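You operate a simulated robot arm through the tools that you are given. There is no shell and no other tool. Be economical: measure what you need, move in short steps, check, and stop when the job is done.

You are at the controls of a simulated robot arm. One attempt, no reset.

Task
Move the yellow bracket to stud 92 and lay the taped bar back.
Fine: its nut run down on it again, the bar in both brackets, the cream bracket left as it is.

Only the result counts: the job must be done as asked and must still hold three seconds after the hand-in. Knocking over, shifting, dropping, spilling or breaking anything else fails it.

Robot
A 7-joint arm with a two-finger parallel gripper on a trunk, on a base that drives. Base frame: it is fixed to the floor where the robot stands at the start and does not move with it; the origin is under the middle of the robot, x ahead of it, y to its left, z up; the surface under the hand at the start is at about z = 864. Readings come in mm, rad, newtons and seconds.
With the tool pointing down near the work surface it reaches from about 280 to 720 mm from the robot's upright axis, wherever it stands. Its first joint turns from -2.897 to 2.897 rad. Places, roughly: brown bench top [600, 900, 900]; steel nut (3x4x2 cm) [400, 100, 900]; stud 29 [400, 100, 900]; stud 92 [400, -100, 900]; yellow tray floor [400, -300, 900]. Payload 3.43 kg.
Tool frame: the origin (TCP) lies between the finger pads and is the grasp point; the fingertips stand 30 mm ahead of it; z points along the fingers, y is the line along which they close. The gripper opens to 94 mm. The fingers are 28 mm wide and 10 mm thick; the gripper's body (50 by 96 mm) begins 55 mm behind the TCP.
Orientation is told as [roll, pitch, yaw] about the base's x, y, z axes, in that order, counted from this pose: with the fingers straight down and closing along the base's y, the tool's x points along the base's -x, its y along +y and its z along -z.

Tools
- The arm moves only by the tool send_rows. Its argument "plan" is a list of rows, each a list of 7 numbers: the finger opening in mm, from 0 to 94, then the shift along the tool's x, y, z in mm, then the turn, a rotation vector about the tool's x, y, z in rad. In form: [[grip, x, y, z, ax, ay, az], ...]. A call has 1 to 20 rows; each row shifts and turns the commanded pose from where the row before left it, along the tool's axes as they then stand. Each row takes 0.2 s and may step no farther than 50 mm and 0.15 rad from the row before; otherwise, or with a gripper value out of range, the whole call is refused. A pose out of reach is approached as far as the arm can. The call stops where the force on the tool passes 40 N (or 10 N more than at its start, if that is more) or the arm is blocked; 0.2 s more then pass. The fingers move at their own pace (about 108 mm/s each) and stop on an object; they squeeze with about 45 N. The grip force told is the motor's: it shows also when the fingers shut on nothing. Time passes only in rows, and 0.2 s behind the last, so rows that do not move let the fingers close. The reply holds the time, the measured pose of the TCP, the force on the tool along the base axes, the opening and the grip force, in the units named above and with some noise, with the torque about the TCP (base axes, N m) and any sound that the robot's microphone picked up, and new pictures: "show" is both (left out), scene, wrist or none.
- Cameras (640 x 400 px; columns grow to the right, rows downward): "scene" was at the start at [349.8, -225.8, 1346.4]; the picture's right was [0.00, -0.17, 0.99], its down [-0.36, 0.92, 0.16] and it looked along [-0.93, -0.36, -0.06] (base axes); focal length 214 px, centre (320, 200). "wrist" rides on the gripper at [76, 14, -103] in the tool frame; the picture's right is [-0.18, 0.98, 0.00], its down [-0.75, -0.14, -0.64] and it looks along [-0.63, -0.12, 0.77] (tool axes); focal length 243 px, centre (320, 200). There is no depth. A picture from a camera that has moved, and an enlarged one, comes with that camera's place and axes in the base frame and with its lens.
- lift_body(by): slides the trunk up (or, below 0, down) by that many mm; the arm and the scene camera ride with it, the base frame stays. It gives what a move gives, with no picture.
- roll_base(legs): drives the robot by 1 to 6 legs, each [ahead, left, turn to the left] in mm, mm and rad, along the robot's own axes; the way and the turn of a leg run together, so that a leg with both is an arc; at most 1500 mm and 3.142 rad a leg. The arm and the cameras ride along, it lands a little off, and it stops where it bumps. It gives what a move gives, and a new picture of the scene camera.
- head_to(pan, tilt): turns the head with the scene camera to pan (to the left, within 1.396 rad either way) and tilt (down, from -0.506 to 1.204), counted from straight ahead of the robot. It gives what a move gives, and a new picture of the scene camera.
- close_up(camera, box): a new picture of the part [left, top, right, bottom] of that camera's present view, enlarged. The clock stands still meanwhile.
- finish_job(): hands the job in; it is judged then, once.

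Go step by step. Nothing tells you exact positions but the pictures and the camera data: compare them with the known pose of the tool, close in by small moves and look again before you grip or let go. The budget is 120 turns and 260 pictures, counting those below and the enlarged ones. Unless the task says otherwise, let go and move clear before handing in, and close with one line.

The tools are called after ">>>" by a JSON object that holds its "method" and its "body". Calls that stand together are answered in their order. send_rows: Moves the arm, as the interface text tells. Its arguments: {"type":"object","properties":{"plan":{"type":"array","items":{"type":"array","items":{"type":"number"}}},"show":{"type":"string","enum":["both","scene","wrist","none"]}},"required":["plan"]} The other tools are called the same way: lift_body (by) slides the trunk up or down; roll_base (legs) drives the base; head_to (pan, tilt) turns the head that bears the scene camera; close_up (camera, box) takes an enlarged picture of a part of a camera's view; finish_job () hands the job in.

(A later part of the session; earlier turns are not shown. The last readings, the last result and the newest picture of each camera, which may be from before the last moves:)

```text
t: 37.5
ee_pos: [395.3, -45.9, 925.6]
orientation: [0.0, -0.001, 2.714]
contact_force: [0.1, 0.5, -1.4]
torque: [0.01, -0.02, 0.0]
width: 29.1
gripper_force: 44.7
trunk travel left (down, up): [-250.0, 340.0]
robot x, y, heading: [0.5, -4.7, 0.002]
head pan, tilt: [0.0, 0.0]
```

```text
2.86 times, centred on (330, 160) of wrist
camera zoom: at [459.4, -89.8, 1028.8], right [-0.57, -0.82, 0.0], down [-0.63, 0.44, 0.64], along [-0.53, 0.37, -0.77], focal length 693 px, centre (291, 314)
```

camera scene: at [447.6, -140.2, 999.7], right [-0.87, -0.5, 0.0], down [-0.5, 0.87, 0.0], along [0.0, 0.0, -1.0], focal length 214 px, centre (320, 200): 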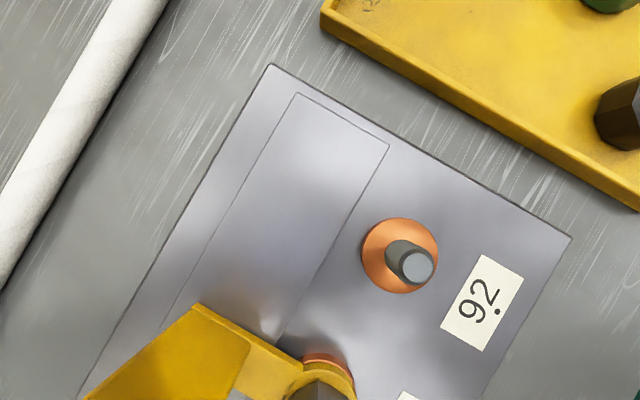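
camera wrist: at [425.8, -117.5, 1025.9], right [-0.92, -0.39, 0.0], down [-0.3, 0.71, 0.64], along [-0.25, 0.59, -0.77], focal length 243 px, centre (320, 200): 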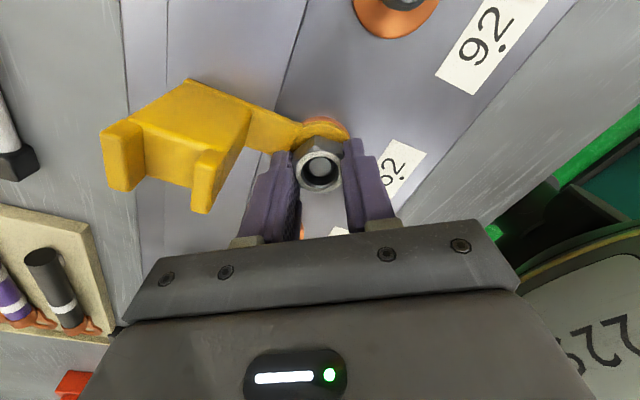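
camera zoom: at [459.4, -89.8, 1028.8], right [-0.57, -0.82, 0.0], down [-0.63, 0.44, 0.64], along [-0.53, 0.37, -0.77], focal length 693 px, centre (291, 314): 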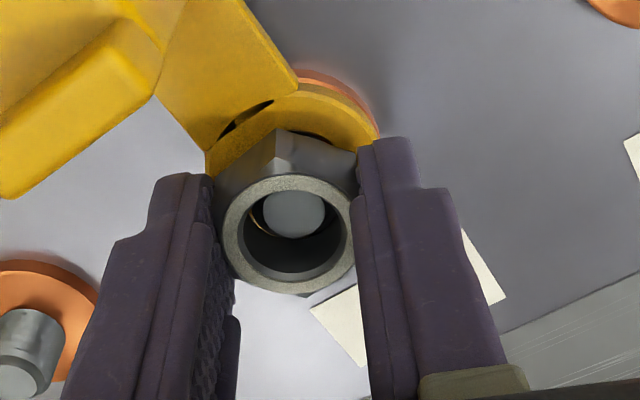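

The nut is off its thread. I'll lift it clear and carry it to bare table between plate and bar, at about (552, −45).

>>> {"method": "send_rows", "body": {"plan": [[26, 0, 0, -15, 0, 0, 0], [26, 0, 0, -25, 0, 0, 0], [26, 0, 0, -30, 0, 0, 0], [26, 0, 0, -30, 0, 0, 0], [26, 35.7, -16.3, 0, 0, 0, 0], [26, 35.7, -16.3, 0, 0, 0, 0], [26, 35.7, -16.3, 0, 0, 0, 0], [26, 35.8, -16.3, 0, 0, 0, 0], [26, 0, 0, 0, 0, 0, 0]]}}

```text
t: 39.5
ee_pos: [550.4, -43.5, 1027.4]
orientation: [0.0, 0.0, 2.716]
contact_force: [-1.3, 0.0, -0.9]
torque: [0.02, 0.01, -0.01]
width: 28.7
gripper_force: 44.8
trunk travel left (down, up): [-250.0, 340.0]
robot x, y, heading: [1.8, -0.9, -0.001]
head pan, tilt: [0.0, 0.0]
camera scene: at [450.2, 2.7, 1066.1], right [0.41, 0.91, 0.0], down [0.91, -0.41, 0.0], along [0.0, 0.0, -1.0], focal length 214 px, centre (320, 200)
camera wrist: at [615.2, -87.3, 1128.0], right [-0.57, -0.82, 0.0], down [-0.63, 0.44, 0.64], along [-0.53, 0.37, -0.77], focal length 243 px, centre (320, 200)
```

scene: 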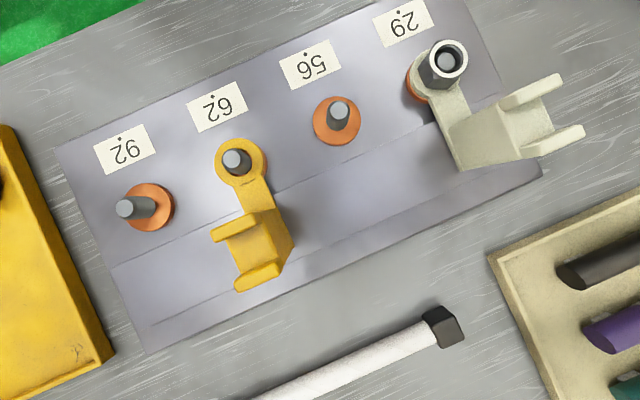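
wrist: 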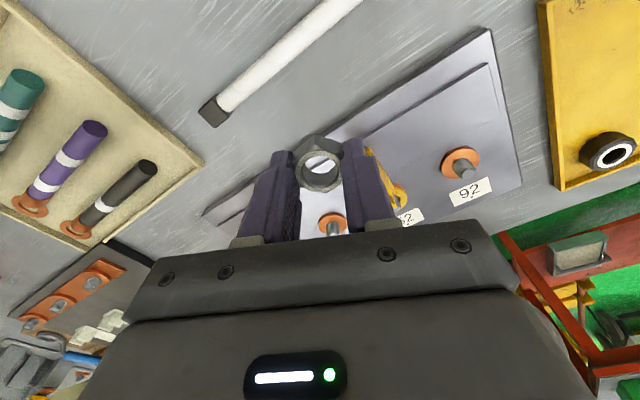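

>>> {"method": "send_rows", "body": {"plan": [[26, 0, 0, 40, 0, 0, 0], [26, 0, 0, 40, 0, 0, 0], [26, 0, 0, 15, 0, 0, 0], [26, 0, 0, 2, 0, 0, 0], [26, 0, 0, 2, 0, 0, 0], [26, 0, 0, 2, 0, 0, 0], [26, 0, 0, 2, 0, 0, 0], [26, 0, 0, 0, 0, 0, 0]], "show": "wrist"}}

```text
t: 41.3
ee_pos: [551.9, -45.8, 924.4]
orientation: [0.001, 0.0, 2.714]
contact_force: [-0.8, -0.3, -0.7]
torque: [-0.01, 0.01, 0.0]
width: 29.2
gripper_force: 44.4
trunk travel left (down, up): [-250.0, 340.0]
robot x, y, heading: [-1.4, 0.8, 0.004]
head pan, tilt: [0.0, 0.0]
camera wrist: at [615.8, -89.5, 1024.9], right [-0.58, -0.82, 0.0], down [-0.63, 0.44, 0.64], along [-0.53, 0.37, -0.77], focal length 243 px, centre (320, 200)
```

wrist: 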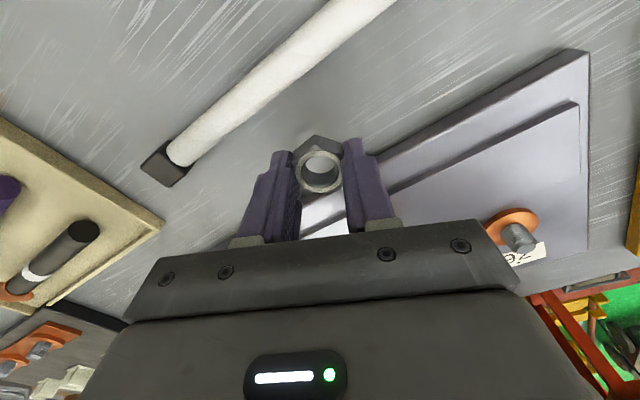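

>>> {"method": "send_rows", "body": {"plan": [[26, 0, 0, 2, 0, 0, 0], [26, 0, 0, 2, 0, 0, 0], [26, 0, 0, 2, 0, 0, 0], [26, 0, 0, 2, 0, 0, 0], [26, 0, 0, 1.5, 0, 0, 0], [26, 0, 0, 1.5, 0, 0, 0], [26, 0, 0, 0, 0, 0, 0]], "show": "wrist"}}

```text
t: 42.9
ee_pos: [551.6, -45.5, 912.1]
orientation: [0.0, -0.001, 2.714]
contact_force: [0.4, 0.2, -0.3]
torque: [0.03, 0.0, 0.0]
width: 29.1
gripper_force: 45.1
trunk travel left (down, up): [-250.0, 340.0]
robot x, y, heading: [2.7, 1.4, 0.001]
head pan, tilt: [0.0, 0.0]
camera wrist: at [616.2, -89.4, 1015.2], right [-0.58, -0.82, 0.0], down [-0.63, 0.44, 0.64], along [-0.53, 0.37, -0.77], focal length 243 px, centre (320, 200)
```

wrist: 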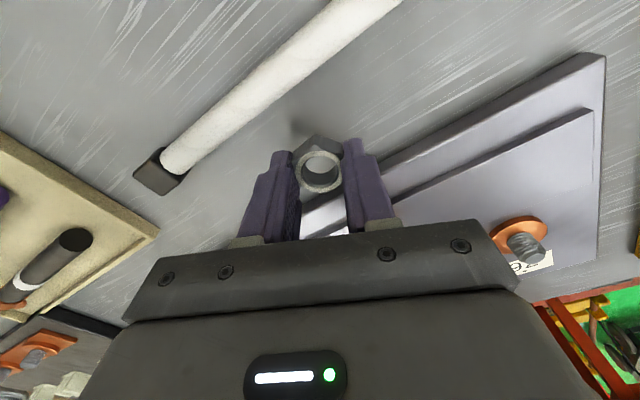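

>>> {"method": "send_rows", "body": {"plan": [[26, 0, 0, 1.5, 0, 0, 0], [26, 0, 0, 1.5, 0, 0, 0], [26, 0, 0, 1.5, 0, 0, 0], [26, 0, 0, 0, 0, 0, 0]], "show": "none"}}

```text
t: 43.9
ee_pos: [551.8, -47.1, 908.8]
orientation: [-0.001, 0.001, 2.714]
contact_force: [0.0, -0.3, -1.2]
torque: [-0.01, -0.01, 0.0]
width: 29.2
gripper_force: 44.8
trunk travel left (down, up): [-250.0, 340.0]
robot x, y, heading: [0.3, -1.1, 0.002]
head pan, tilt: [0.0, 0.0]
```

>>> {"method": "send_rows", "body": {"plan": [[26, 0, 0, 1.5, 0, 0, 0], [26, 0, 0, 1.5, 0, 0, 0], [26, 0, 0, 1.5, 0, 0, 0], [26, 0, 0, 0, 0, 0, 0]], "show": "none"}}

```text
t: 44.9
ee_pos: [552.6, -46.2, 905.8]
orientation: [-0.001, 0.005, 2.711]
contact_force: [-0.9, 0.0, 16.2]
torque: [0.23, 1.85, 0.01]
width: 29.0
gripper_force: 44.6
trunk travel left (down, up): [-250.0, 340.0]
robot x, y, heading: [-0.8, 1.8, -0.003]
head pan, tilt: [0.0, 0.0]
stopped in row 4: the force on the tool passed its limit at 42 N (the readings are from after the stop); the commanded pose is now the measured one
```

Contact with the table. I'll open and check the nut.

>>> {"method": "send_rows", "body": {"plan": [[26, 0, 0, -0.7, 0, 0, 0], [32, 0, 0, 0, 0, 0, 0], [44, 0, 0, 0, 0, 0, 0], [44, 0, 0, 0, 0, 0, 0]]}}

>>> {"method": "close_up", "body": {"camera": "wrist", "box": [240, 90, 420, 230]}}

```text
t: 45.9
ee_pos: [551.6, -45.4, 906.9]
orientation: [-0.002, 0.003, 2.713]
contact_force: [-1.4, 0.3, 9.6]
torque: [0.15, 0.92, 0.03]
width: 43.9
gripper_force: 0.1
trunk travel left (down, up): [-250.0, 340.0]
robot x, y, heading: [-1.1, -2.0, -0.0]
head pan, tilt: [0.0, 0.0]
camera scene: at [451.2, 0.0, 946.7], right [0.42, 0.91, 0.0], down [0.91, -0.42, 0.0], along [0.0, 0.0, -1.0], focal length 214 px, centre (320, 200)
camera wrist: at [616.5, -89.7, 1009.2], right [-0.58, -0.82, 0.0], down [-0.63, 0.44, 0.64], along [-0.52, 0.37, -0.77], focal length 243 px, centre (320, 200)
```

scene: 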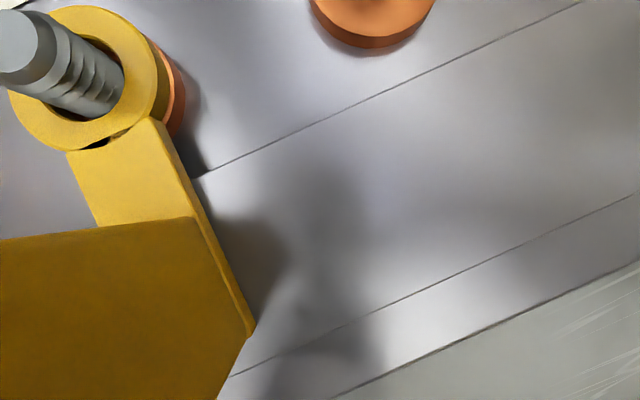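
wrist: 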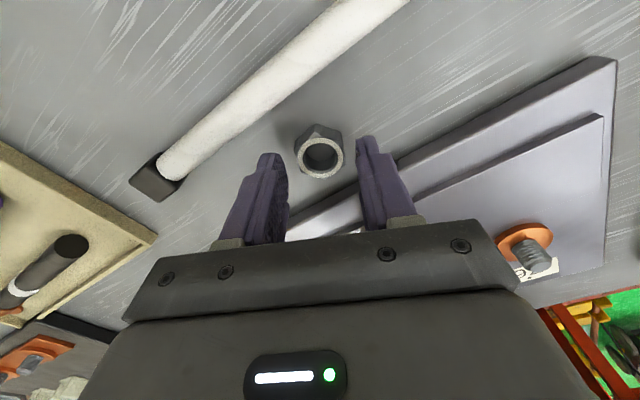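

```text
2.86 times, centred on (330, 160) of wrist
camera zoom: at [616.5, -89.7, 1009.2], right [-0.58, -0.82, 0.0], down [-0.63, 0.44, 0.64], along [-0.52, 0.37, -0.77], focal length 693 px, centre (291, 314)
```

zoom: 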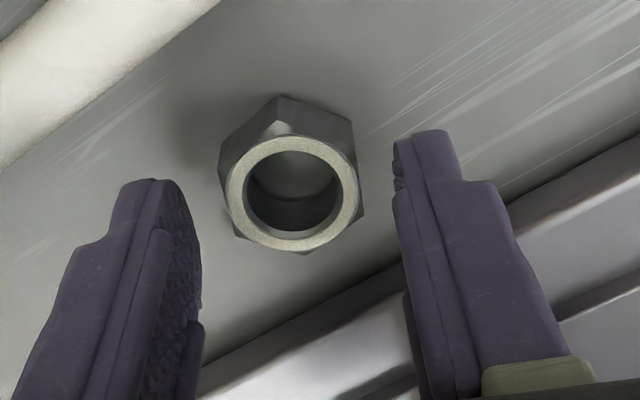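

The nut stands on the table, but a force remains: the head camera body (≈110 mm to the side of the TCP) is resting on the yellow cradle. I'll lift straight up and stow the head sideways.

>>> {"method": "send_rows", "body": {"plan": [[44, 0, 0, -10, 0, 0, 0], [44, 0, 0, -30, 0, 0, 0], [44, 0, 0, -40, 0, 0, 0], [44, 0, 0, -40, 0, 0, 0], [60, 0, 0, 0, 0, 0, 0]]}}

>>> {"method": "close_up", "body": {"camera": "scene", "box": [80, 60, 400, 360]}}

```text
t: 47.1
ee_pos: [555.3, -44.3, 1027.6]
orientation: [-0.001, 0.003, 2.714]
contact_force: [-0.4, -0.5, 0.6]
torque: [0.03, 0.01, -0.01]
width: 59.9
gripper_force: 0.0
trunk travel left (down, up): [-250.0, 340.0]
robot x, y, heading: [-3.0, -2.2, 0.002]
head pan, tilt: [0.0, 0.0]
camera scene: at [454.5, 0.9, 1067.8], right [0.42, 0.91, 0.0], down [0.91, -0.42, 0.0], along [0.0, 0.0, -1.0], focal length 214 px, centre (320, 200)
camera wrist: at [619.3, -89.1, 1130.3], right [-0.58, -0.82, 0.0], down [-0.63, 0.44, 0.64], along [-0.52, 0.37, -0.77], focal length 243 px, centre (320, 200)
```

scene: 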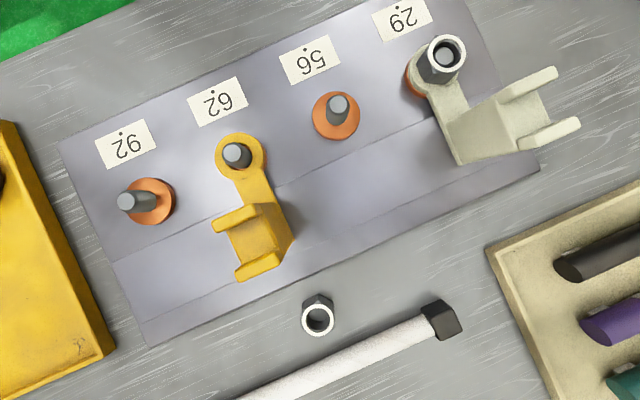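
wrist: 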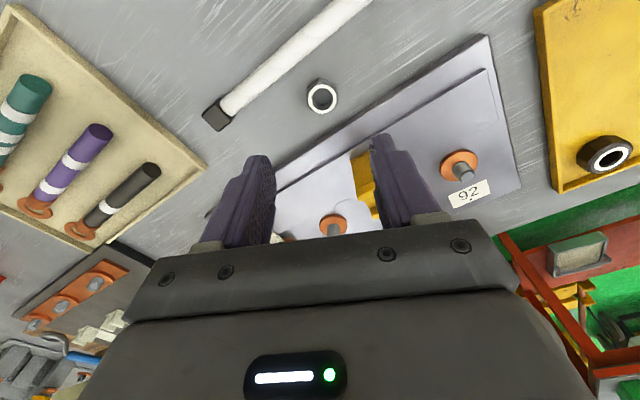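

```text
1.33 times, centred on (240, 210) of scene
camera zoom: at [454.5, 0.9, 1067.8], right [0.42, 0.91, 0.0], down [0.91, -0.42, 0.0], along [0.0, 0.0, -1.0], focal length 286 px, centre (427, 187)
```

zoom: 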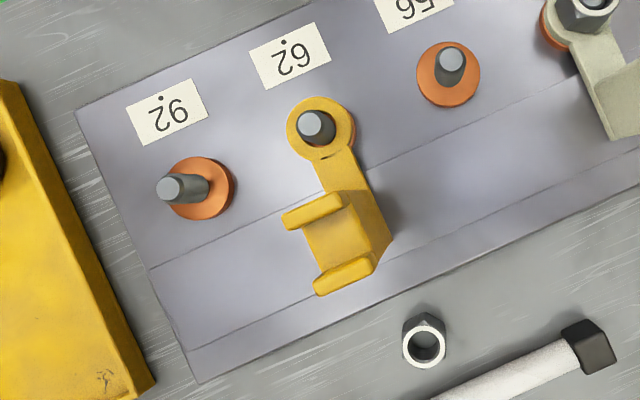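

All is in place: nut standing on the table and the bracket undisturbed. I'll go above the yellow cradle and turn to yaw ≈π so the fingers close along y, with the head body on the empty near side.

>>> {"method": "send_rows", "body": {"plan": [[60, -29, 13.6, 0, 0, 0, 0], [60, -29, 13.6, 0, 0, 0, 0], [60, -29, 13.5, 0, 0, 0, 0], [60, 0, 0, 0, 0, 0, -0.1069], [60, 0, 0, 0, 0, 0, -0.1069], [60, 0, 0, 0, 0, 0, -0.1069], [60, 0, 0, 0, 0, 0, -0.1069], [60, 0, 0, 0, 0, 0, 0]]}}

```text
t: 48.9
ee_pos: [456.4, -46.3, 1025.7]
orientation: [0.002, 0.006, -3.139]
contact_force: [-0.6, 0.7, -0.9]
torque: [-0.01, 0.01, 0.01]
width: 59.8
gripper_force: 0.1
trunk travel left (down, up): [-250.0, 340.0]
robot x, y, heading: [-1.5, 0.7, -0.005]
head pan, tilt: [0.0, 0.0]
camera scene: at [346.6, -46.3, 1065.4], right [0.0, 1.0, 0.0], down [1.0, 0.0, 0.0], along [0.0, 0.0, -1.0], focal length 214 px, centre (320, 200)
camera wrist: at [534.1, -60.3, 1128.0], right [-0.18, -0.98, 0.0], down [-0.76, 0.14, 0.64], along [-0.63, 0.12, -0.77], focal length 243 px, centre (320, 200)
```

scene: 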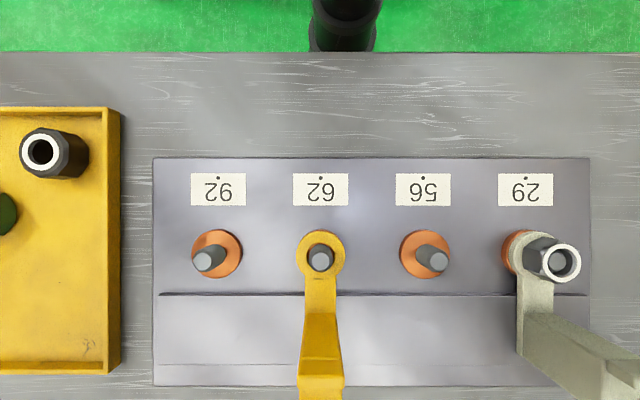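
wrist: 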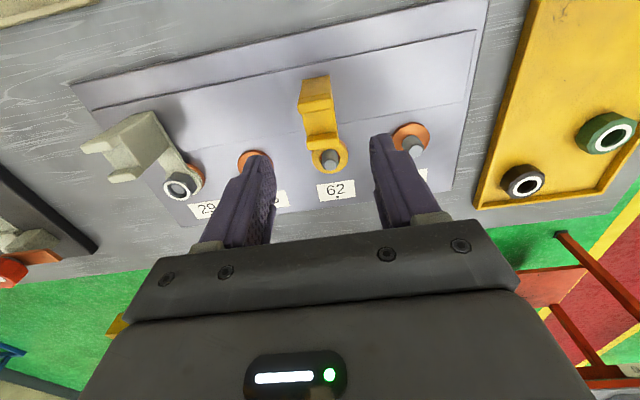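

The view is centred on the bracket. I'll descend onto the cradle block with open fingers.

>>> {"method": "send_rows", "body": {"plan": [[60, 0, 0, 30, 0, 0, 0], [60, 0, 0, 25, 0, 0, 0], [60, -2, 0, 20, 0, 0, 0], [60, 0, 0, 8, 0, 0, 0], [60, 0, 0, 7, 0, 0, 0], [60, 0, 0, 0, 0, 0, 0]]}}

```text
t: 50.3
ee_pos: [455.5, -48.4, 934.5]
orientation: [0.0, 0.002, 3.141]
contact_force: [-0.7, 0.1, 0.4]
torque: [0.0, 0.01, -0.02]
width: 60.0
gripper_force: 0.0
trunk travel left (down, up): [-250.0, 340.0]
robot x, y, heading: [2.7, 2.9, 0.0]
head pan, tilt: [0.0, 0.0]
camera scene: at [345.0, -47.1, 974.1], right [0.0, 1.0, 0.0], down [1.0, 0.0, 0.0], along [0.0, 0.0, -1.0], focal length 214 px, centre (320, 200)
camera wrist: at [532.5, -61.3, 1036.7], right [-0.18, -0.98, 0.0], down [-0.76, 0.14, 0.64], along [-0.63, 0.12, -0.77], focal length 243 px, centre (320, 200)
```

scene: 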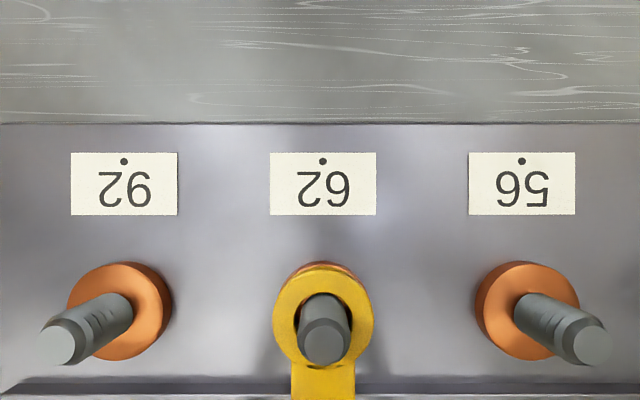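
wrist: 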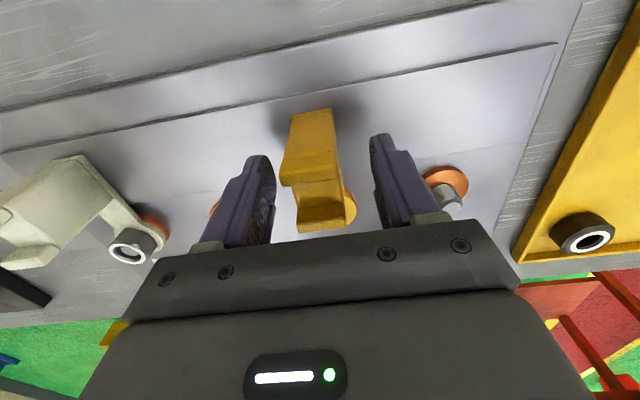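

>>> {"method": "send_rows", "body": {"plan": [[60, 4, -1.2, 0, 0, 0, 0], [40, 0, 0, 0, 0, 0, 0], [30, 0, 0, 0, 0, 0, 0], [20, 0, 0, 0, 0, 0, 0], [20, 0, 0, 0, 0, 0, 0]]}}

```text
t: 51.5
ee_pos: [459.4, -45.5, 933.9]
orientation: [0.0, 0.003, 3.139]
contact_force: [-0.5, -0.1, 0.0]
torque: [-0.03, 0.02, 0.01]
width: 29.8
gripper_force: 44.5
trunk travel left (down, up): [-250.0, 340.0]
robot x, y, heading: [2.9, -1.4, -0.002]
head pan, tilt: [0.0, 0.0]
camera scene: at [348.6, -45.4, 974.7], right [0.0, 1.0, 0.0], down [1.0, 0.0, 0.0], along [0.0, 0.0, -1.0], focal length 214 px, centre (320, 200)
camera wrist: at [536.1, -59.6, 1037.2], right [-0.18, -0.98, 0.0], down [-0.76, 0.14, 0.64], along [-0.63, 0.12, -0.77], focal length 243 px, centre (320, 200)
```

scene: 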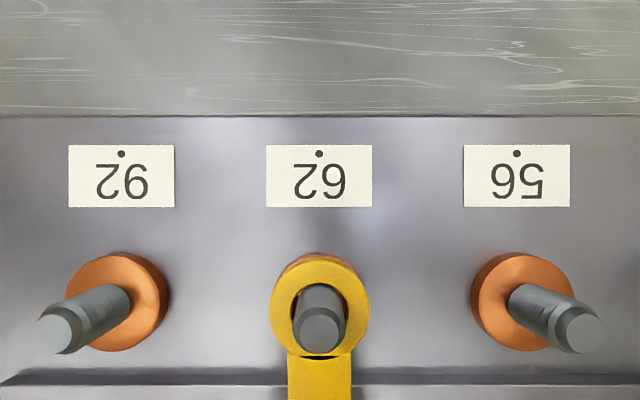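
wrist: 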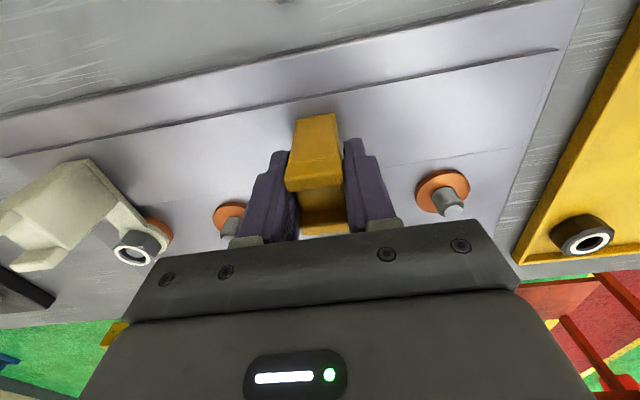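

Held at 29.8 mm with no side load. I'll lift straight up.

>>> {"method": "send_rows", "body": {"plan": [[20, 0, 0, -4, 0, 0, 0], [20, 0, 0, -6, 0, 0, 0], [20, 0, 0, -10, 0, 0, 0], [20, 0, 0, -18, 0, 0, 0], [20, 0, 0, 0, 0, 0, 0]]}}

```text
t: 52.7
ee_pos: [457.2, -43.9, 972.4]
orientation: [0.0, 0.004, 3.141]
contact_force: [-0.1, -0.2, -0.3]
torque: [0.0, 0.01, 0.01]
width: 29.9
gripper_force: 44.9
trunk travel left (down, up): [-250.0, 340.0]
robot x, y, heading: [1.2, -1.9, -0.003]
head pan, tilt: [0.0, 0.0]
camera scene: at [347.4, -43.9, 1012.1], right [0.0, 1.0, 0.0], down [1.0, 0.0, 0.0], along [0.0, 0.0, -1.0], focal length 214 px, centre (320, 200)
camera wrist: at [534.9, -58.1, 1074.6], right [-0.18, -0.98, 0.0], down [-0.76, 0.14, 0.64], along [-0.63, 0.12, -0.77], focal length 243 px, centre (320, 200)
```

scene: 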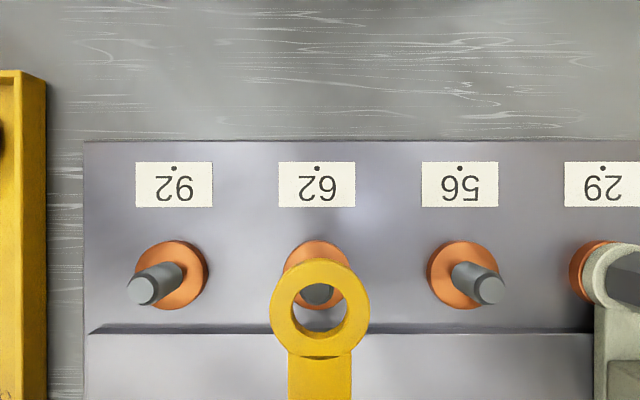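
wrist: 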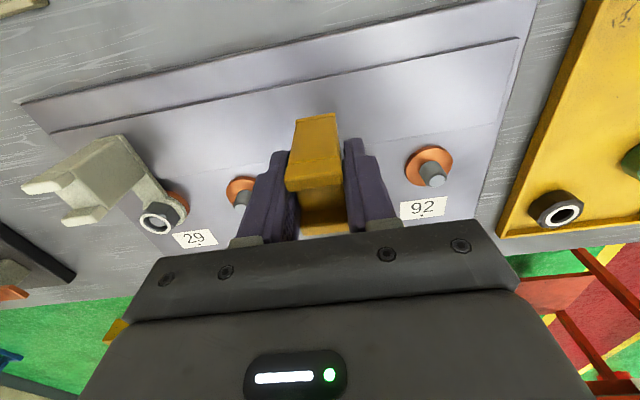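

The bracket is free of the stud. I'll shift 90 mm toward stud 92 and compare the picture.

>>> {"method": "send_rows", "body": {"plan": [[20, 0, 30, 0, 0, 0, 0], [20, 0, 30, 0, 0, 0, 0], [20, 0, 30, 0, 0, 0, 0], [20, 0, 0, 0, 0, 0, 0], [20, 0, 0, 0, 0, 0, 0]], "show": "scene"}}

>>> {"method": "close_up", "body": {"camera": "scene", "box": [240, 150, 400, 350]}}

```text
t: 53.9
ee_pos: [460.6, -137.2, 972.4]
orientation: [0.0, 0.005, 3.14]
contact_force: [-0.3, -0.7, -1.5]
torque: [-0.02, -0.01, 0.0]
width: 30.0
gripper_force: 45.2
trunk travel left (down, up): [-250.0, 340.0]
robot x, y, heading: [-0.6, 2.0, -0.001]
head pan, tilt: [0.0, 0.0]
camera scene: at [350.1, -136.3, 1012.4], right [0.0, 1.0, 0.0], down [1.0, 0.0, 0.0], along [0.0, 0.0, -1.0], focal length 214 px, centre (320, 200)
```

scene: 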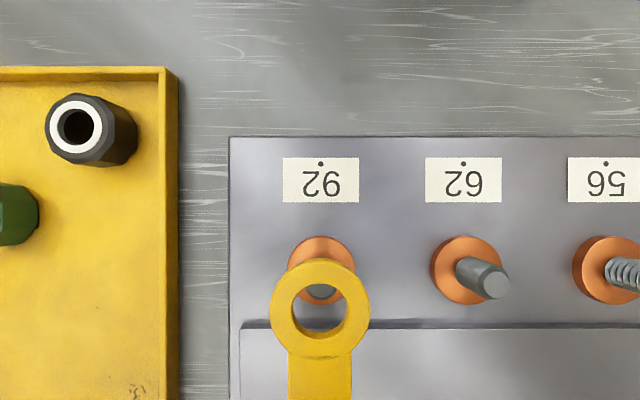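

```text
2.00 times, centred on (320, 250) of scene
camera zoom: at [350.1, -136.3, 1012.4], right [0.0, 1.0, 0.0], down [1.0, 0.0, 0.0], along [0.0, 0.0, -1.0], focal length 429 px, centre (320, 100)
```

zoom: 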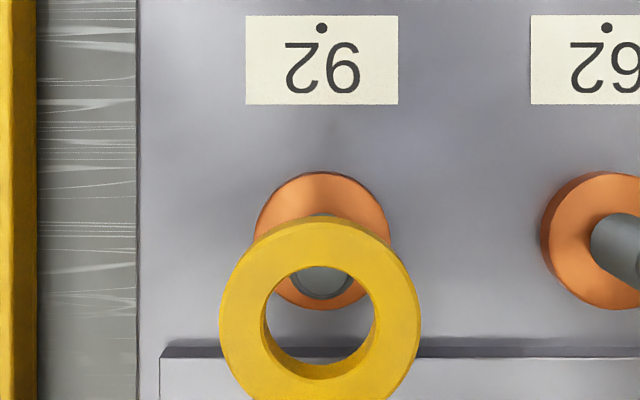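

>>> {"method": "send_rows", "body": {"plan": [[20, -1.5, 0, 7, 0, 0, 0], [20, 0, 0, 7, 0, 0, 0], [20, 0, 0, 0, 0, 0, 0]], "show": "none"}}

>>> {"method": "close_up", "body": {"camera": "scene", "box": [240, 210, 400, 360]}}

```text
t: 54.7
ee_pos: [457.0, -135.8, 957.5]
orientation: [-0.001, 0.004, 3.141]
contact_force: [0.2, 0.3, 0.1]
torque: [0.01, -0.01, 0.01]
width: 30.1
gripper_force: 44.9
trunk travel left (down, up): [-250.0, 340.0]
robot x, y, heading: [-2.9, 3.3, -0.003]
head pan, tilt: [0.0, 0.0]
```

```text
2.67 times, centred on (320, 285) of scene
camera zoom: at [346.7, -136.1, 997.7], right [0.0, 1.0, 0.0], down [1.0, 0.0, 0.0], along [0.0, 0.0, -1.0], focal length 572 px, centre (320, -27)
```

zoom: 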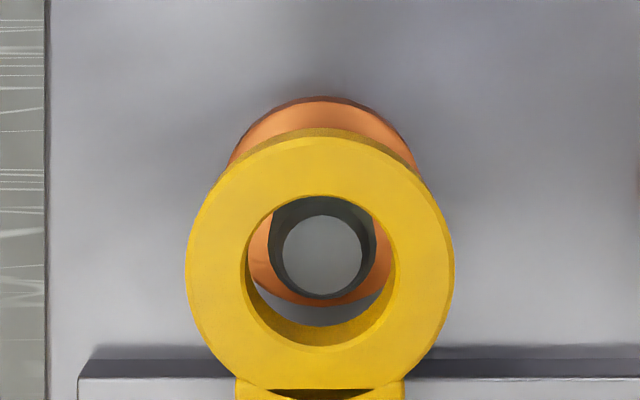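

Hole is 22 mm, stud ≈17 mm with a tapered tip; the eye sits about 2.5 mm too near in x. I'll correct and lower partway.

>>> {"method": "send_rows", "body": {"plan": [[20, 2.2, 0, 0, 0, 0, 0], [20, 0, 0, 4, 0, 0, 0], [20, 0, 0, 4, 0, 0, 0], [20, 0, 0, 0, 0, 0, 0]], "show": "none"}}

>>> {"method": "close_up", "body": {"camera": "scene", "box": [240, 210, 400, 360]}}

```text
t: 55.7
ee_pos: [459.8, -134.4, 950.4]
orientation: [0.001, 0.003, 3.14]
contact_force: [0.2, -0.4, -0.7]
torque: [0.02, -0.01, 0.0]
width: 29.6
gripper_force: 44.7
trunk travel left (down, up): [-250.0, 340.0]
robot x, y, heading: [-0.8, 0.1, 0.005]
head pan, tilt: [0.0, 0.0]
```

```text
2.67 times, centred on (320, 285) of scene
camera zoom: at [349.2, -134.8, 990.7], right [0.0, 1.0, 0.0], down [1.0, 0.0, 0.0], along [0.0, 0.0, -1.0], focal length 572 px, centre (320, -27)
```

zoom: 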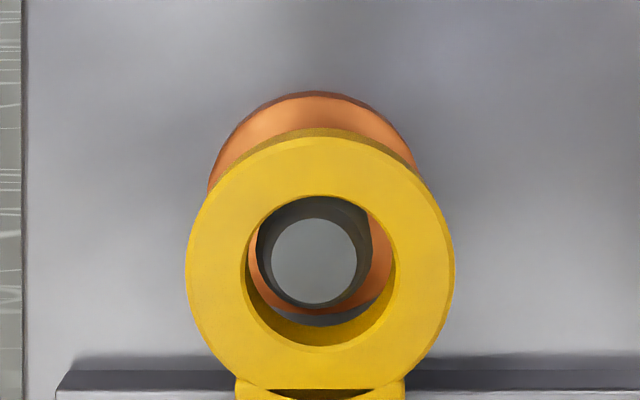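

>>> {"method": "send_rows", "body": {"plan": [[20, 0, 0.8, 3, 0, 0, 0], [20, 0, 0, 4, 0, 0, 0], [20, 0, 0, 3, 0, 0, 0], [20, 0, 0, 0, 0, 0, 0]], "show": "none"}}

>>> {"method": "close_up", "body": {"camera": "scene", "box": [240, 210, 400, 360]}}

```text
t: 56.7
ee_pos: [460.7, -137.0, 942.0]
orientation: [0.001, 0.002, 3.14]
contact_force: [0.5, -0.4, -1.0]
torque: [0.01, -0.02, 0.04]
width: 29.8
gripper_force: 45.1
trunk travel left (down, up): [-250.0, 340.0]
robot x, y, heading: [-1.5, 1.3, -0.001]
head pan, tilt: [0.0, 0.0]
```

```text
2.67 times, centred on (320, 285) of scene
camera zoom: at [349.2, -136.9, 981.6], right [0.0, 1.0, 0.0], down [1.0, 0.0, 0.0], along [0.0, 0.0, -1.0], focal length 572 px, centre (320, -27)
```

zoom: 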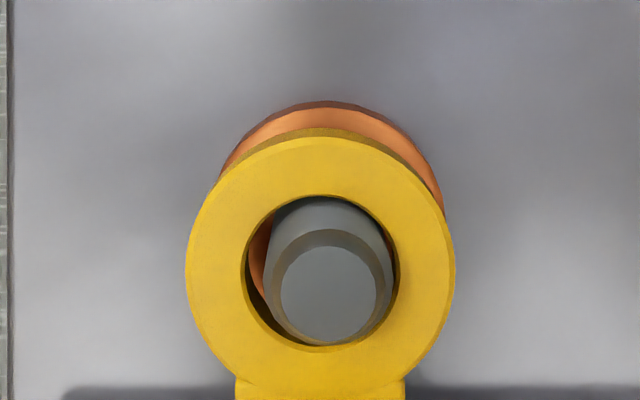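

The stud is through the eye. I'll lower the rest gently.

>>> {"method": "send_rows", "body": {"plan": [[20, 0, -0.6, 3, 0, 0, 0], [20, 0, 0, 3, 0, 0, 0], [20, 0, 0, 1, 0, 0, 0], [20, 0, 0, 1, 0, 0, 0], [20, 0, 0, 0, 0, 0, 0]]}}

```text
t: 57.9
ee_pos: [460.4, -137.8, 934.1]
orientation: [0.002, 0.005, 3.14]
contact_force: [-0.3, -4.0, 29.2]
torque: [-0.1, 0.82, 0.08]
width: 29.9
gripper_force: 44.9
trunk travel left (down, up): [-250.0, 340.0]
robot x, y, heading: [-2.7, -4.6, -0.0]
head pan, tilt: [0.0, 0.0]
camera scene: at [348.8, -136.5, 974.0], right [0.0, 1.0, 0.0], down [1.0, 0.0, 0.01], along [0.01, 0.0, -1.0], focal length 214 px, centre (320, 200)
camera wrist: at [536.0, -150.7, 1037.2], right [-0.19, -0.98, 0.0], down [-0.76, 0.14, 0.64], along [-0.63, 0.12, -0.77], focal length 243 px, centre (320, 200)
```

scene: 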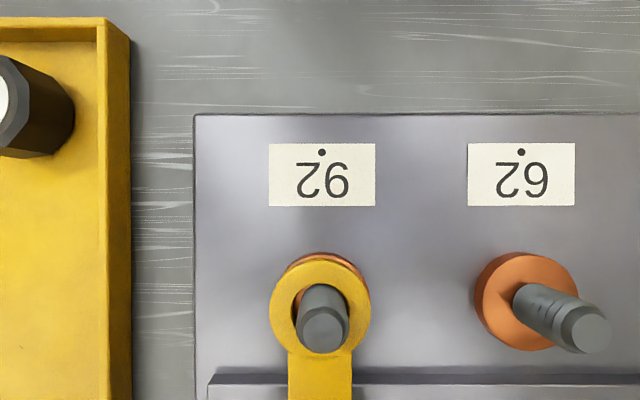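
wrist: 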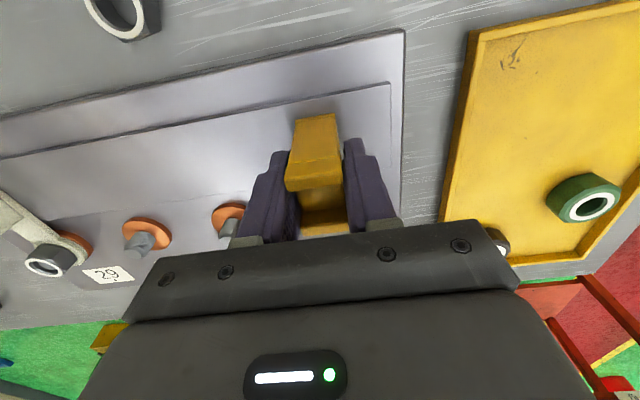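

Seated at the same height as before (z 934, 29 N). I'll back off 1 mm, open and rise.

>>> {"method": "send_rows", "body": {"plan": [[20, 0, 0, -1.2, 0, 0, 0], [34, 0, 0, 0, 0, 0, 0], [50, 0, 0, 0, 0, 0, 0], [50, 0, 0, -20, 0, 0, 0], [50, 0, 0, -30, 0, 0, 0], [50, 0, 0, -40, 0, 0, 0], [50, 0, 0, 0, 0, 0, 0]]}}

```text
t: 59.5
ee_pos: [456.6, -134.3, 1024.2]
orientation: [0.002, 0.001, 3.141]
contact_force: [-0.3, 0.1, -0.2]
torque: [0.01, 0.03, 0.0]
width: 50.1
gripper_force: 0.1
trunk travel left (down, up): [-250.0, 340.0]
robot x, y, heading: [-0.5, -0.4, 0.001]
head pan, tilt: [0.0, 0.0]
camera scene: at [347.2, -133.8, 1063.2], right [0.0, 1.0, 0.0], down [1.0, 0.0, 0.0], along [0.0, 0.0, -1.0], focal length 214 px, centre (320, 200)
camera wrist: at [534.7, -148.0, 1125.7], right [-0.18, -0.98, 0.0], down [-0.76, 0.14, 0.64], along [-0.63, 0.12, -0.77], focal length 243 px, centre (320, 200)
```

scene: 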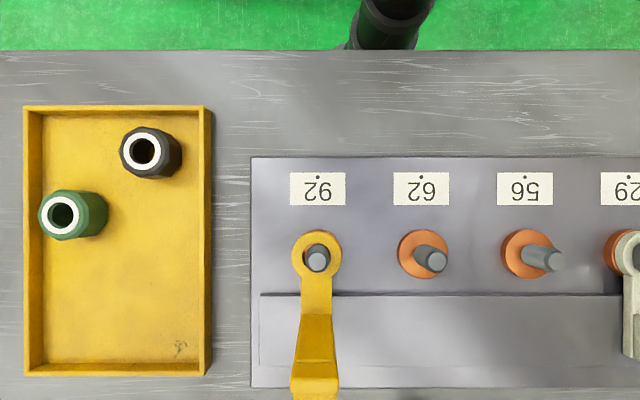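
wrist: 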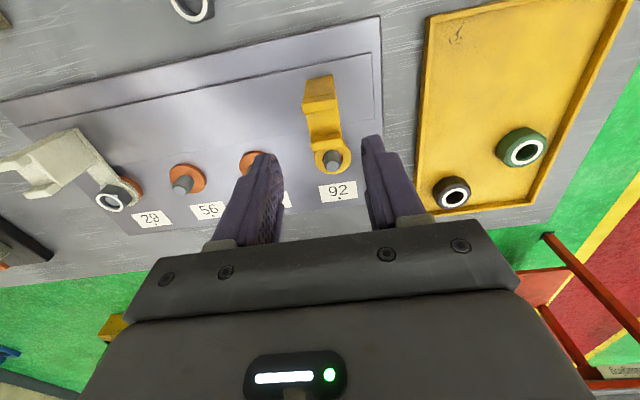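

The bracket stands on stud 92 squarely. Now to the nut, restoring yaw 2.714.

>>> {"method": "send_rows", "body": {"plan": [[50, 32, -30, 0, 0, 0, 0], [50, 32, -30, 0, 0, 0, 0], [50, 31, -29, 0, 0, 0, 0], [50, 0, 0, 0, 0, 0, 0.1069], [50, 0, 0, 0, 0, 0, 0.1069], [50, 0, 0, 0, 0, 0, 0.1069], [50, 0, 0, 0, 0, 0, 0.1069], [50, 0, 0, 40, 0, 0, 0], [50, 0, 0, 20, 0, 0, 0], [50, 0, 0, 0, 0, 0, 0]], "show": "wrist"}}

>>> {"method": "close_up", "body": {"camera": "wrist", "box": [220, 60, 420, 240]}}

```text
t: 61.7
ee_pos: [551.3, -49.0, 964.0]
orientation: [-0.002, 0.005, 2.712]
contact_force: [-0.1, -0.3, 0.0]
torque: [0.01, 0.0, -0.04]
width: 50.2
gripper_force: 0.0
trunk travel left (down, up): [-250.0, 340.0]
robot x, y, heading: [-1.8, -1.5, -0.004]
head pan, tilt: [0.0, 0.0]
camera wrist: at [616.4, -93.6, 1066.8], right [-0.58, -0.82, 0.0], down [-0.63, 0.44, 0.64], along [-0.52, 0.37, -0.77], focal length 243 px, centre (320, 200)
```

wrist: 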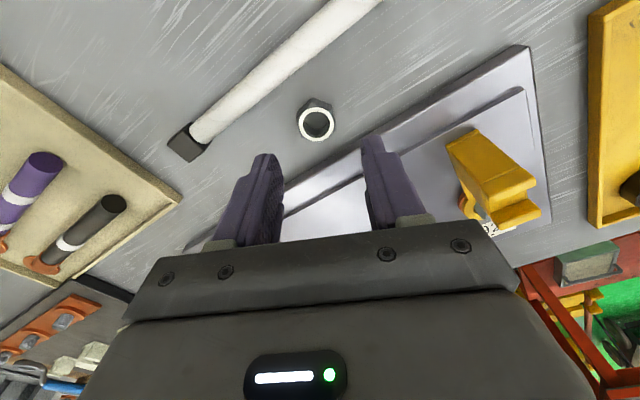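

```text
2.22 times, centred on (320, 150) of wrist
camera zoom: at [616.4, -93.6, 1066.8], right [-0.58, -0.82, 0.0], down [-0.63, 0.44, 0.64], along [-0.52, 0.37, -0.77], focal length 539 px, centre (320, 311)
```

zoom: 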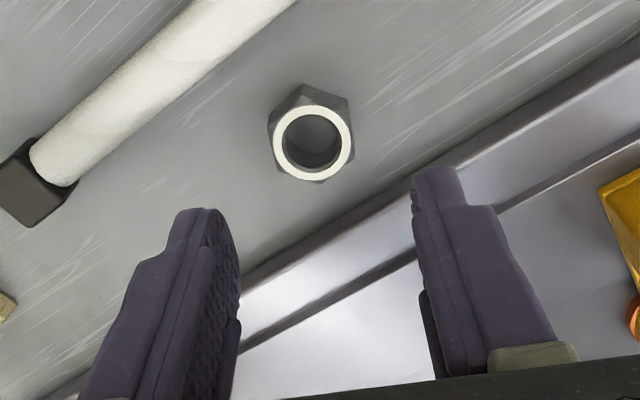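

The nut is about 3 mm off along the closing axis. I'll correct, descend to TCP 901 and grip it.

>>> {"method": "send_rows", "body": {"plan": [[50, -1.3, -3.2, 15, 0, 0, 0], [50, 0, 0, 20, 0, 0, 0], [50, 0, 0, 14, 0, 0, 0], [50, 0, 0, 13, 0, 0, 0], [50, 0, 0, 0, 0, 0, 0]], "show": "wrist"}}

>>> {"method": "close_up", "body": {"camera": "wrist", "box": [220, 60, 420, 240]}}

```text
t: 62.9
ee_pos: [552.1, -41.9, 901.2]
orientation: [-0.003, 0.003, 2.713]
contact_force: [0.5, -0.5, -0.1]
torque: [-0.02, -0.01, 0.02]
width: 50.0
gripper_force: 0.0
trunk travel left (down, up): [-250.0, 340.0]
robot x, y, heading: [3.3, -0.5, -0.004]
head pan, tilt: [0.0, 0.0]
camera wrist: at [617.1, -86.3, 1004.2], right [-0.58, -0.82, 0.0], down [-0.63, 0.44, 0.64], along [-0.52, 0.37, -0.77], focal length 243 px, centre (320, 200)
```

wrist: 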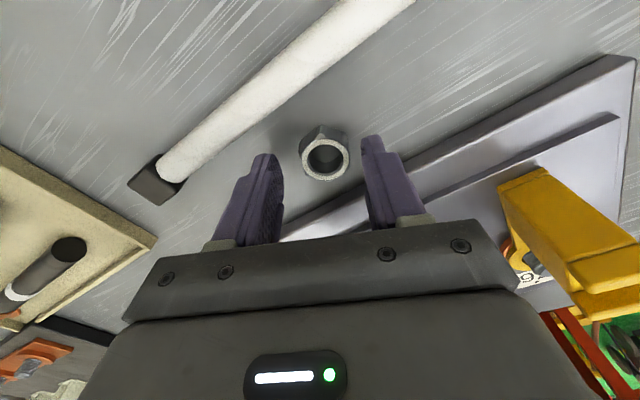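

```text
2.22 times, centred on (320, 150) of wrist
camera zoom: at [617.1, -86.3, 1004.2], right [-0.58, -0.82, 0.0], down [-0.63, 0.44, 0.64], along [-0.52, 0.37, -0.77], focal length 539 px, centre (320, 311)
```

zoom: 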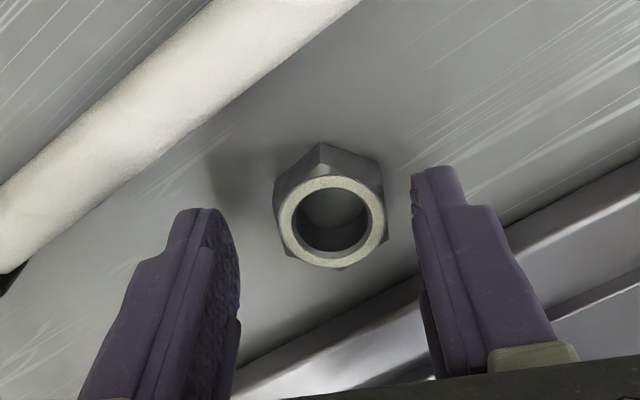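

>>> {"method": "send_rows", "body": {"plan": [[50, 4, 3, 0, 0, 0, 0], [50, 0, 0, 0, 0, 0, 0]], "show": "none"}}

>>> {"method": "close_up", "body": {"camera": "wrist", "box": [220, 60, 420, 240]}}

```text
t: 63.5
ee_pos: [554.8, -45.6, 903.2]
orientation: [-0.001, 0.001, 2.714]
contact_force: [-0.2, -0.4, -0.3]
torque: [0.03, -0.04, 0.0]
width: 49.8
gripper_force: 0.1
trunk travel left (down, up): [-250.0, 340.0]
robot x, y, heading: [1.6, 1.5, -0.0]
head pan, tilt: [0.0, 0.0]
```

```text
2.22 times, centred on (320, 150) of wrist
camera zoom: at [619.2, -90.9, 1004.9], right [-0.58, -0.82, 0.0], down [-0.63, 0.44, 0.64], along [-0.52, 0.37, -0.77], focal length 539 px, centre (320, 311)
```

zoom: 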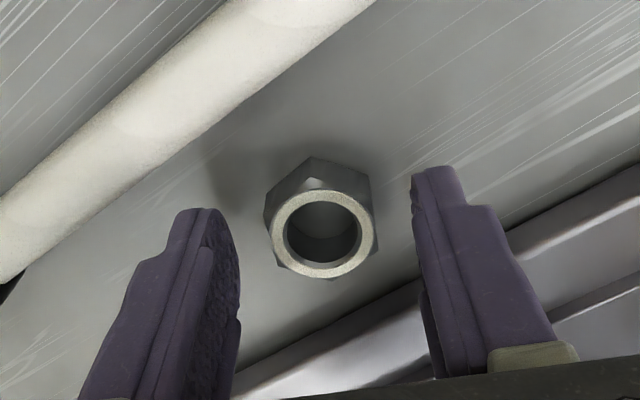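

>>> {"method": "send_rows", "body": {"plan": [[50, 1.2, 0.5, 2, 0, 0, 0], [40, 0, 0, 0, 0, 0, 0], [30, 0, 0, 0, 0, 0, 0], [24, 0, 0, 0, 0, 0, 0], [24, 0, 0, 0, 0, 0, 0]], "show": "none"}}

>>> {"method": "close_up", "body": {"camera": "wrist", "box": [220, 60, 420, 240]}}

```text
t: 64.7
ee_pos: [557.3, -47.2, 899.6]
orientation: [-0.001, 0.001, 2.714]
contact_force: [0.0, 0.4, -0.1]
torque: [-0.01, -0.01, 0.01]
width: 28.8
gripper_force: 44.9
trunk travel left (down, up): [-250.0, 340.0]
robot x, y, heading: [1.0, 0.7, -0.006]
head pan, tilt: [0.0, 0.0]
```

```text
2.22 times, centred on (320, 150) of wrist
camera zoom: at [621.1, -91.8, 1002.9], right [-0.58, -0.82, 0.0], down [-0.63, 0.44, 0.64], along [-0.52, 0.37, -0.77], focal length 539 px, centre (320, 311)
```

zoom: 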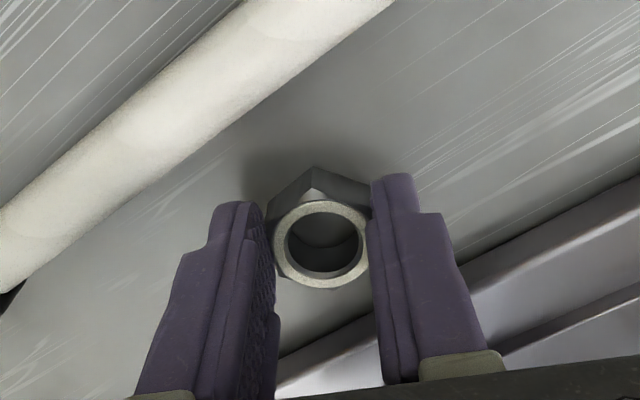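

Nut gripped. I'll lift and carry it above stud 92.

>>> {"method": "send_rows", "body": {"plan": [[24, 0, 0, -20, 0, 0, 0], [24, 0, 0, -45, 0, 0, 0], [24, 0, 0, -45, 0, 0, 0], [24, -27.9, 37.2, 0, 0, 0, 0], [24, -27.9, 37.2, 0, 0, 0, 0], [24, -27.9, 37.2, 0, 0, 0, 0], [24, -27.8, 37.1, 0, 0, 0, 0], [24, 0, 0, 0, 0, 0, 0]]}}

```text
t: 66.5
ee_pos: [396.1, -138.7, 1007.4]
orientation: [-0.002, 0.003, 2.714]
contact_force: [-0.3, -0.5, -1.0]
torque: [0.0, 0.0, 0.02]
width: 29.0
gripper_force: 45.4
trunk travel left (down, up): [-250.0, 340.0]
robot x, y, heading: [2.7, 0.2, 0.003]
head pan, tilt: [0.0, 0.0]
camera scene: at [295.2, -92.9, 1047.6], right [0.41, 0.91, 0.0], down [0.91, -0.41, 0.0], along [0.0, 0.0, -1.0], focal length 214 px, centre (320, 200)
camera wrist: at [460.0, -182.8, 1110.1], right [-0.57, -0.82, 0.0], down [-0.63, 0.44, 0.64], along [-0.52, 0.37, -0.77], focal length 243 px, centre (320, 200)
```

scene: 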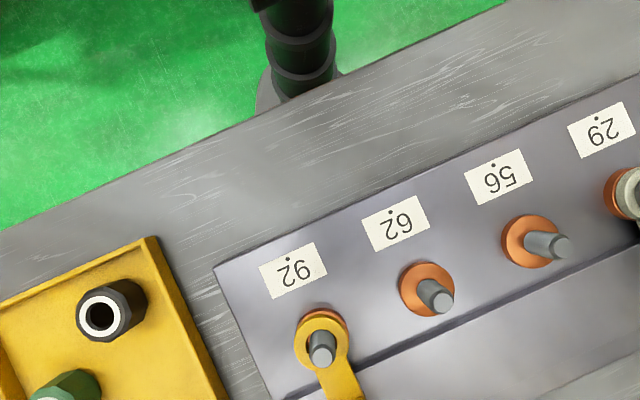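
wrist: 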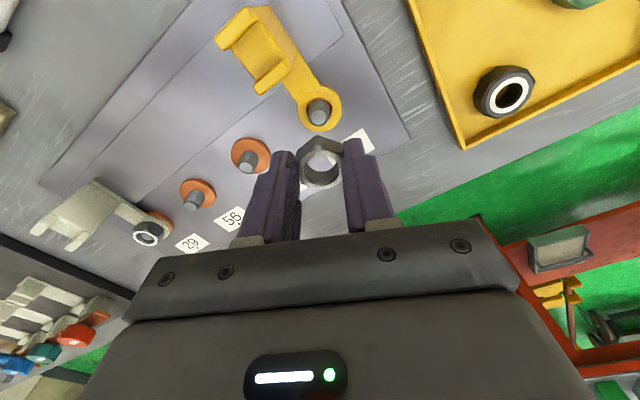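

>>> {"method": "close_up", "body": {"camera": "scene", "box": [260, 300, 380, 400]}}

>>> {"method": "close_up", "body": {"camera": "wrist", "box": [260, 70, 400, 210]}}

```text
4.00 times, centred on (320, 350) of scene
camera zoom: at [295.2, -92.9, 1047.6], right [0.41, 0.91, 0.0], down [0.91, -0.41, 0.0], along [0.0, 0.0, -1.0], focal length 858 px, centre (320, -400)
```

zoom: 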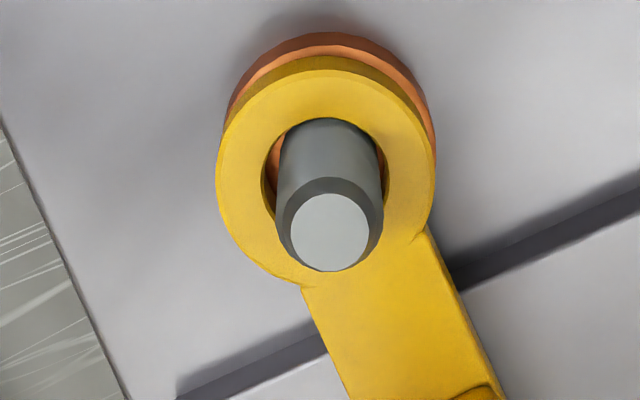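

```text
2.86 times, centred on (330, 140) of wrist
camera zoom: at [460.0, -182.8, 1110.1], right [-0.57, -0.82, 0.0], down [-0.63, 0.44, 0.64], along [-0.52, 0.37, -0.77], focal length 693 px, centre (291, 371)
```

zoom: 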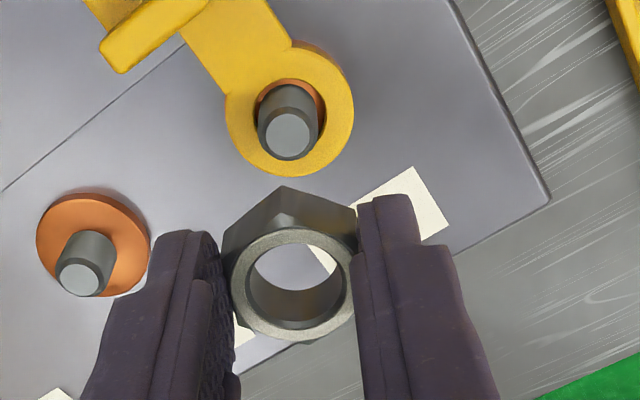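

Stud 92 top is about 4 mm from the nut axis. I'll correct and come down to just above it.

>>> {"method": "send_rows", "body": {"plan": [[24, -4.2, -1.7, 20, 0, 0, 0], [24, 0, 0, 20, 0, 0, 0], [24, 0, 0, 17, 0, 0, 0], [24, 0, 0, 0, 0, 0, 0]], "show": "none"}}

>>> {"method": "close_up", "body": {"camera": "wrist", "box": [260, 70, 400, 210]}}

>>> {"method": "close_up", "body": {"camera": "scene", "box": [240, 280, 400, 400]}}

```text
t: 67.5
ee_pos: [392.3, -136.9, 951.7]
orientation: [-0.003, 0.004, 2.714]
contact_force: [0.5, 0.0, -1.1]
torque: [0.02, 0.01, -0.01]
width: 29.0
gripper_force: 44.6
trunk travel left (down, up): [-250.0, 340.0]
robot x, y, heading: [-0.2, 0.2, -0.0]
head pan, tilt: [0.0, 0.0]
```

```text
2.86 times, centred on (330, 140) of wrist
camera zoom: at [456.4, -180.9, 1054.1], right [-0.58, -0.82, 0.0], down [-0.63, 0.44, 0.64], along [-0.52, 0.37, -0.77], focal length 693 px, centre (291, 371)
```

zoom: 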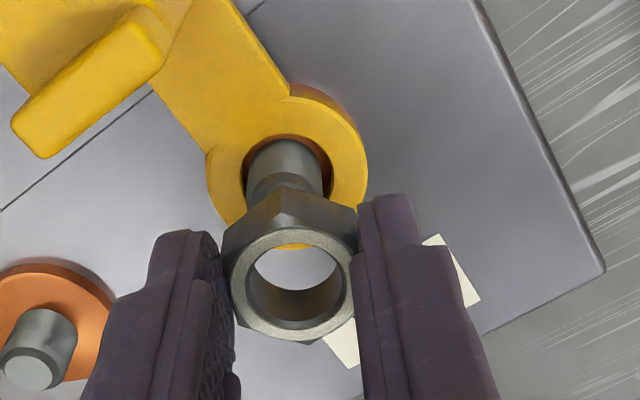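

```text
3.33 times, centred on (320, 340) of scene
camera zoom: at [291.7, -90.8, 991.6], right [0.42, 0.91, 0.0], down [0.91, -0.42, 0.0], along [0.0, 0.0, -1.0], focal length 715 px, centre (320, -267)
```

zoom: 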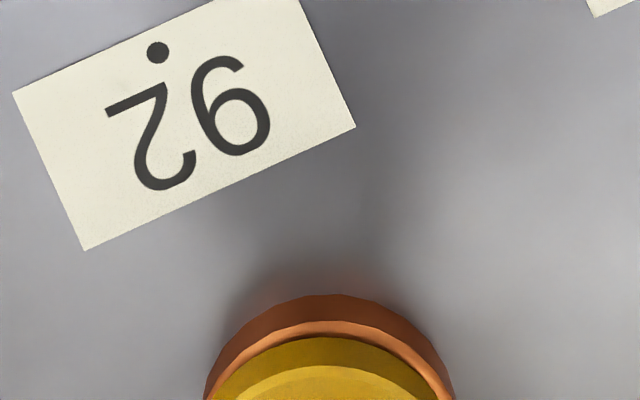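

>>> {"method": "send_rows", "body": {"plan": [[24, 0, -1.6, 6, 0, 0, 0], [24, 0, 0, 4, 0, 0, 0], [24, 0, 0, 0, 0, 0, 0]], "show": "none"}}

>>> {"method": "close_up", "body": {"camera": "wrist", "box": [260, 70, 400, 210]}}

```text
t: 68.3
ee_pos: [394.7, -134.9, 942.3]
orientation: [-0.002, 0.005, 2.715]
contact_force: [-0.9, 0.0, 0.1]
torque: [0.0, 0.0, -0.02]
width: 29.1
gripper_force: 45.2
trunk travel left (down, up): [-250.0, 340.0]
robot x, y, heading: [1.2, 1.5, -0.001]
head pan, tilt: [0.0, 0.0]
```

```text
2.86 times, centred on (330, 140) of wrist
camera zoom: at [457.1, -178.1, 1045.9], right [-0.58, -0.82, 0.0], down [-0.63, 0.44, 0.64], along [-0.52, 0.37, -0.77], focal length 693 px, centre (291, 371)
```

zoom: 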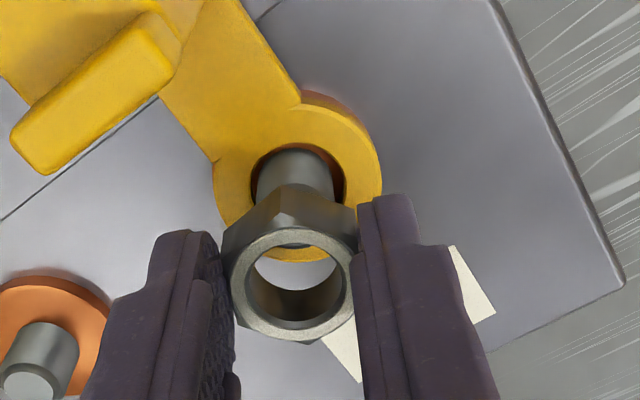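

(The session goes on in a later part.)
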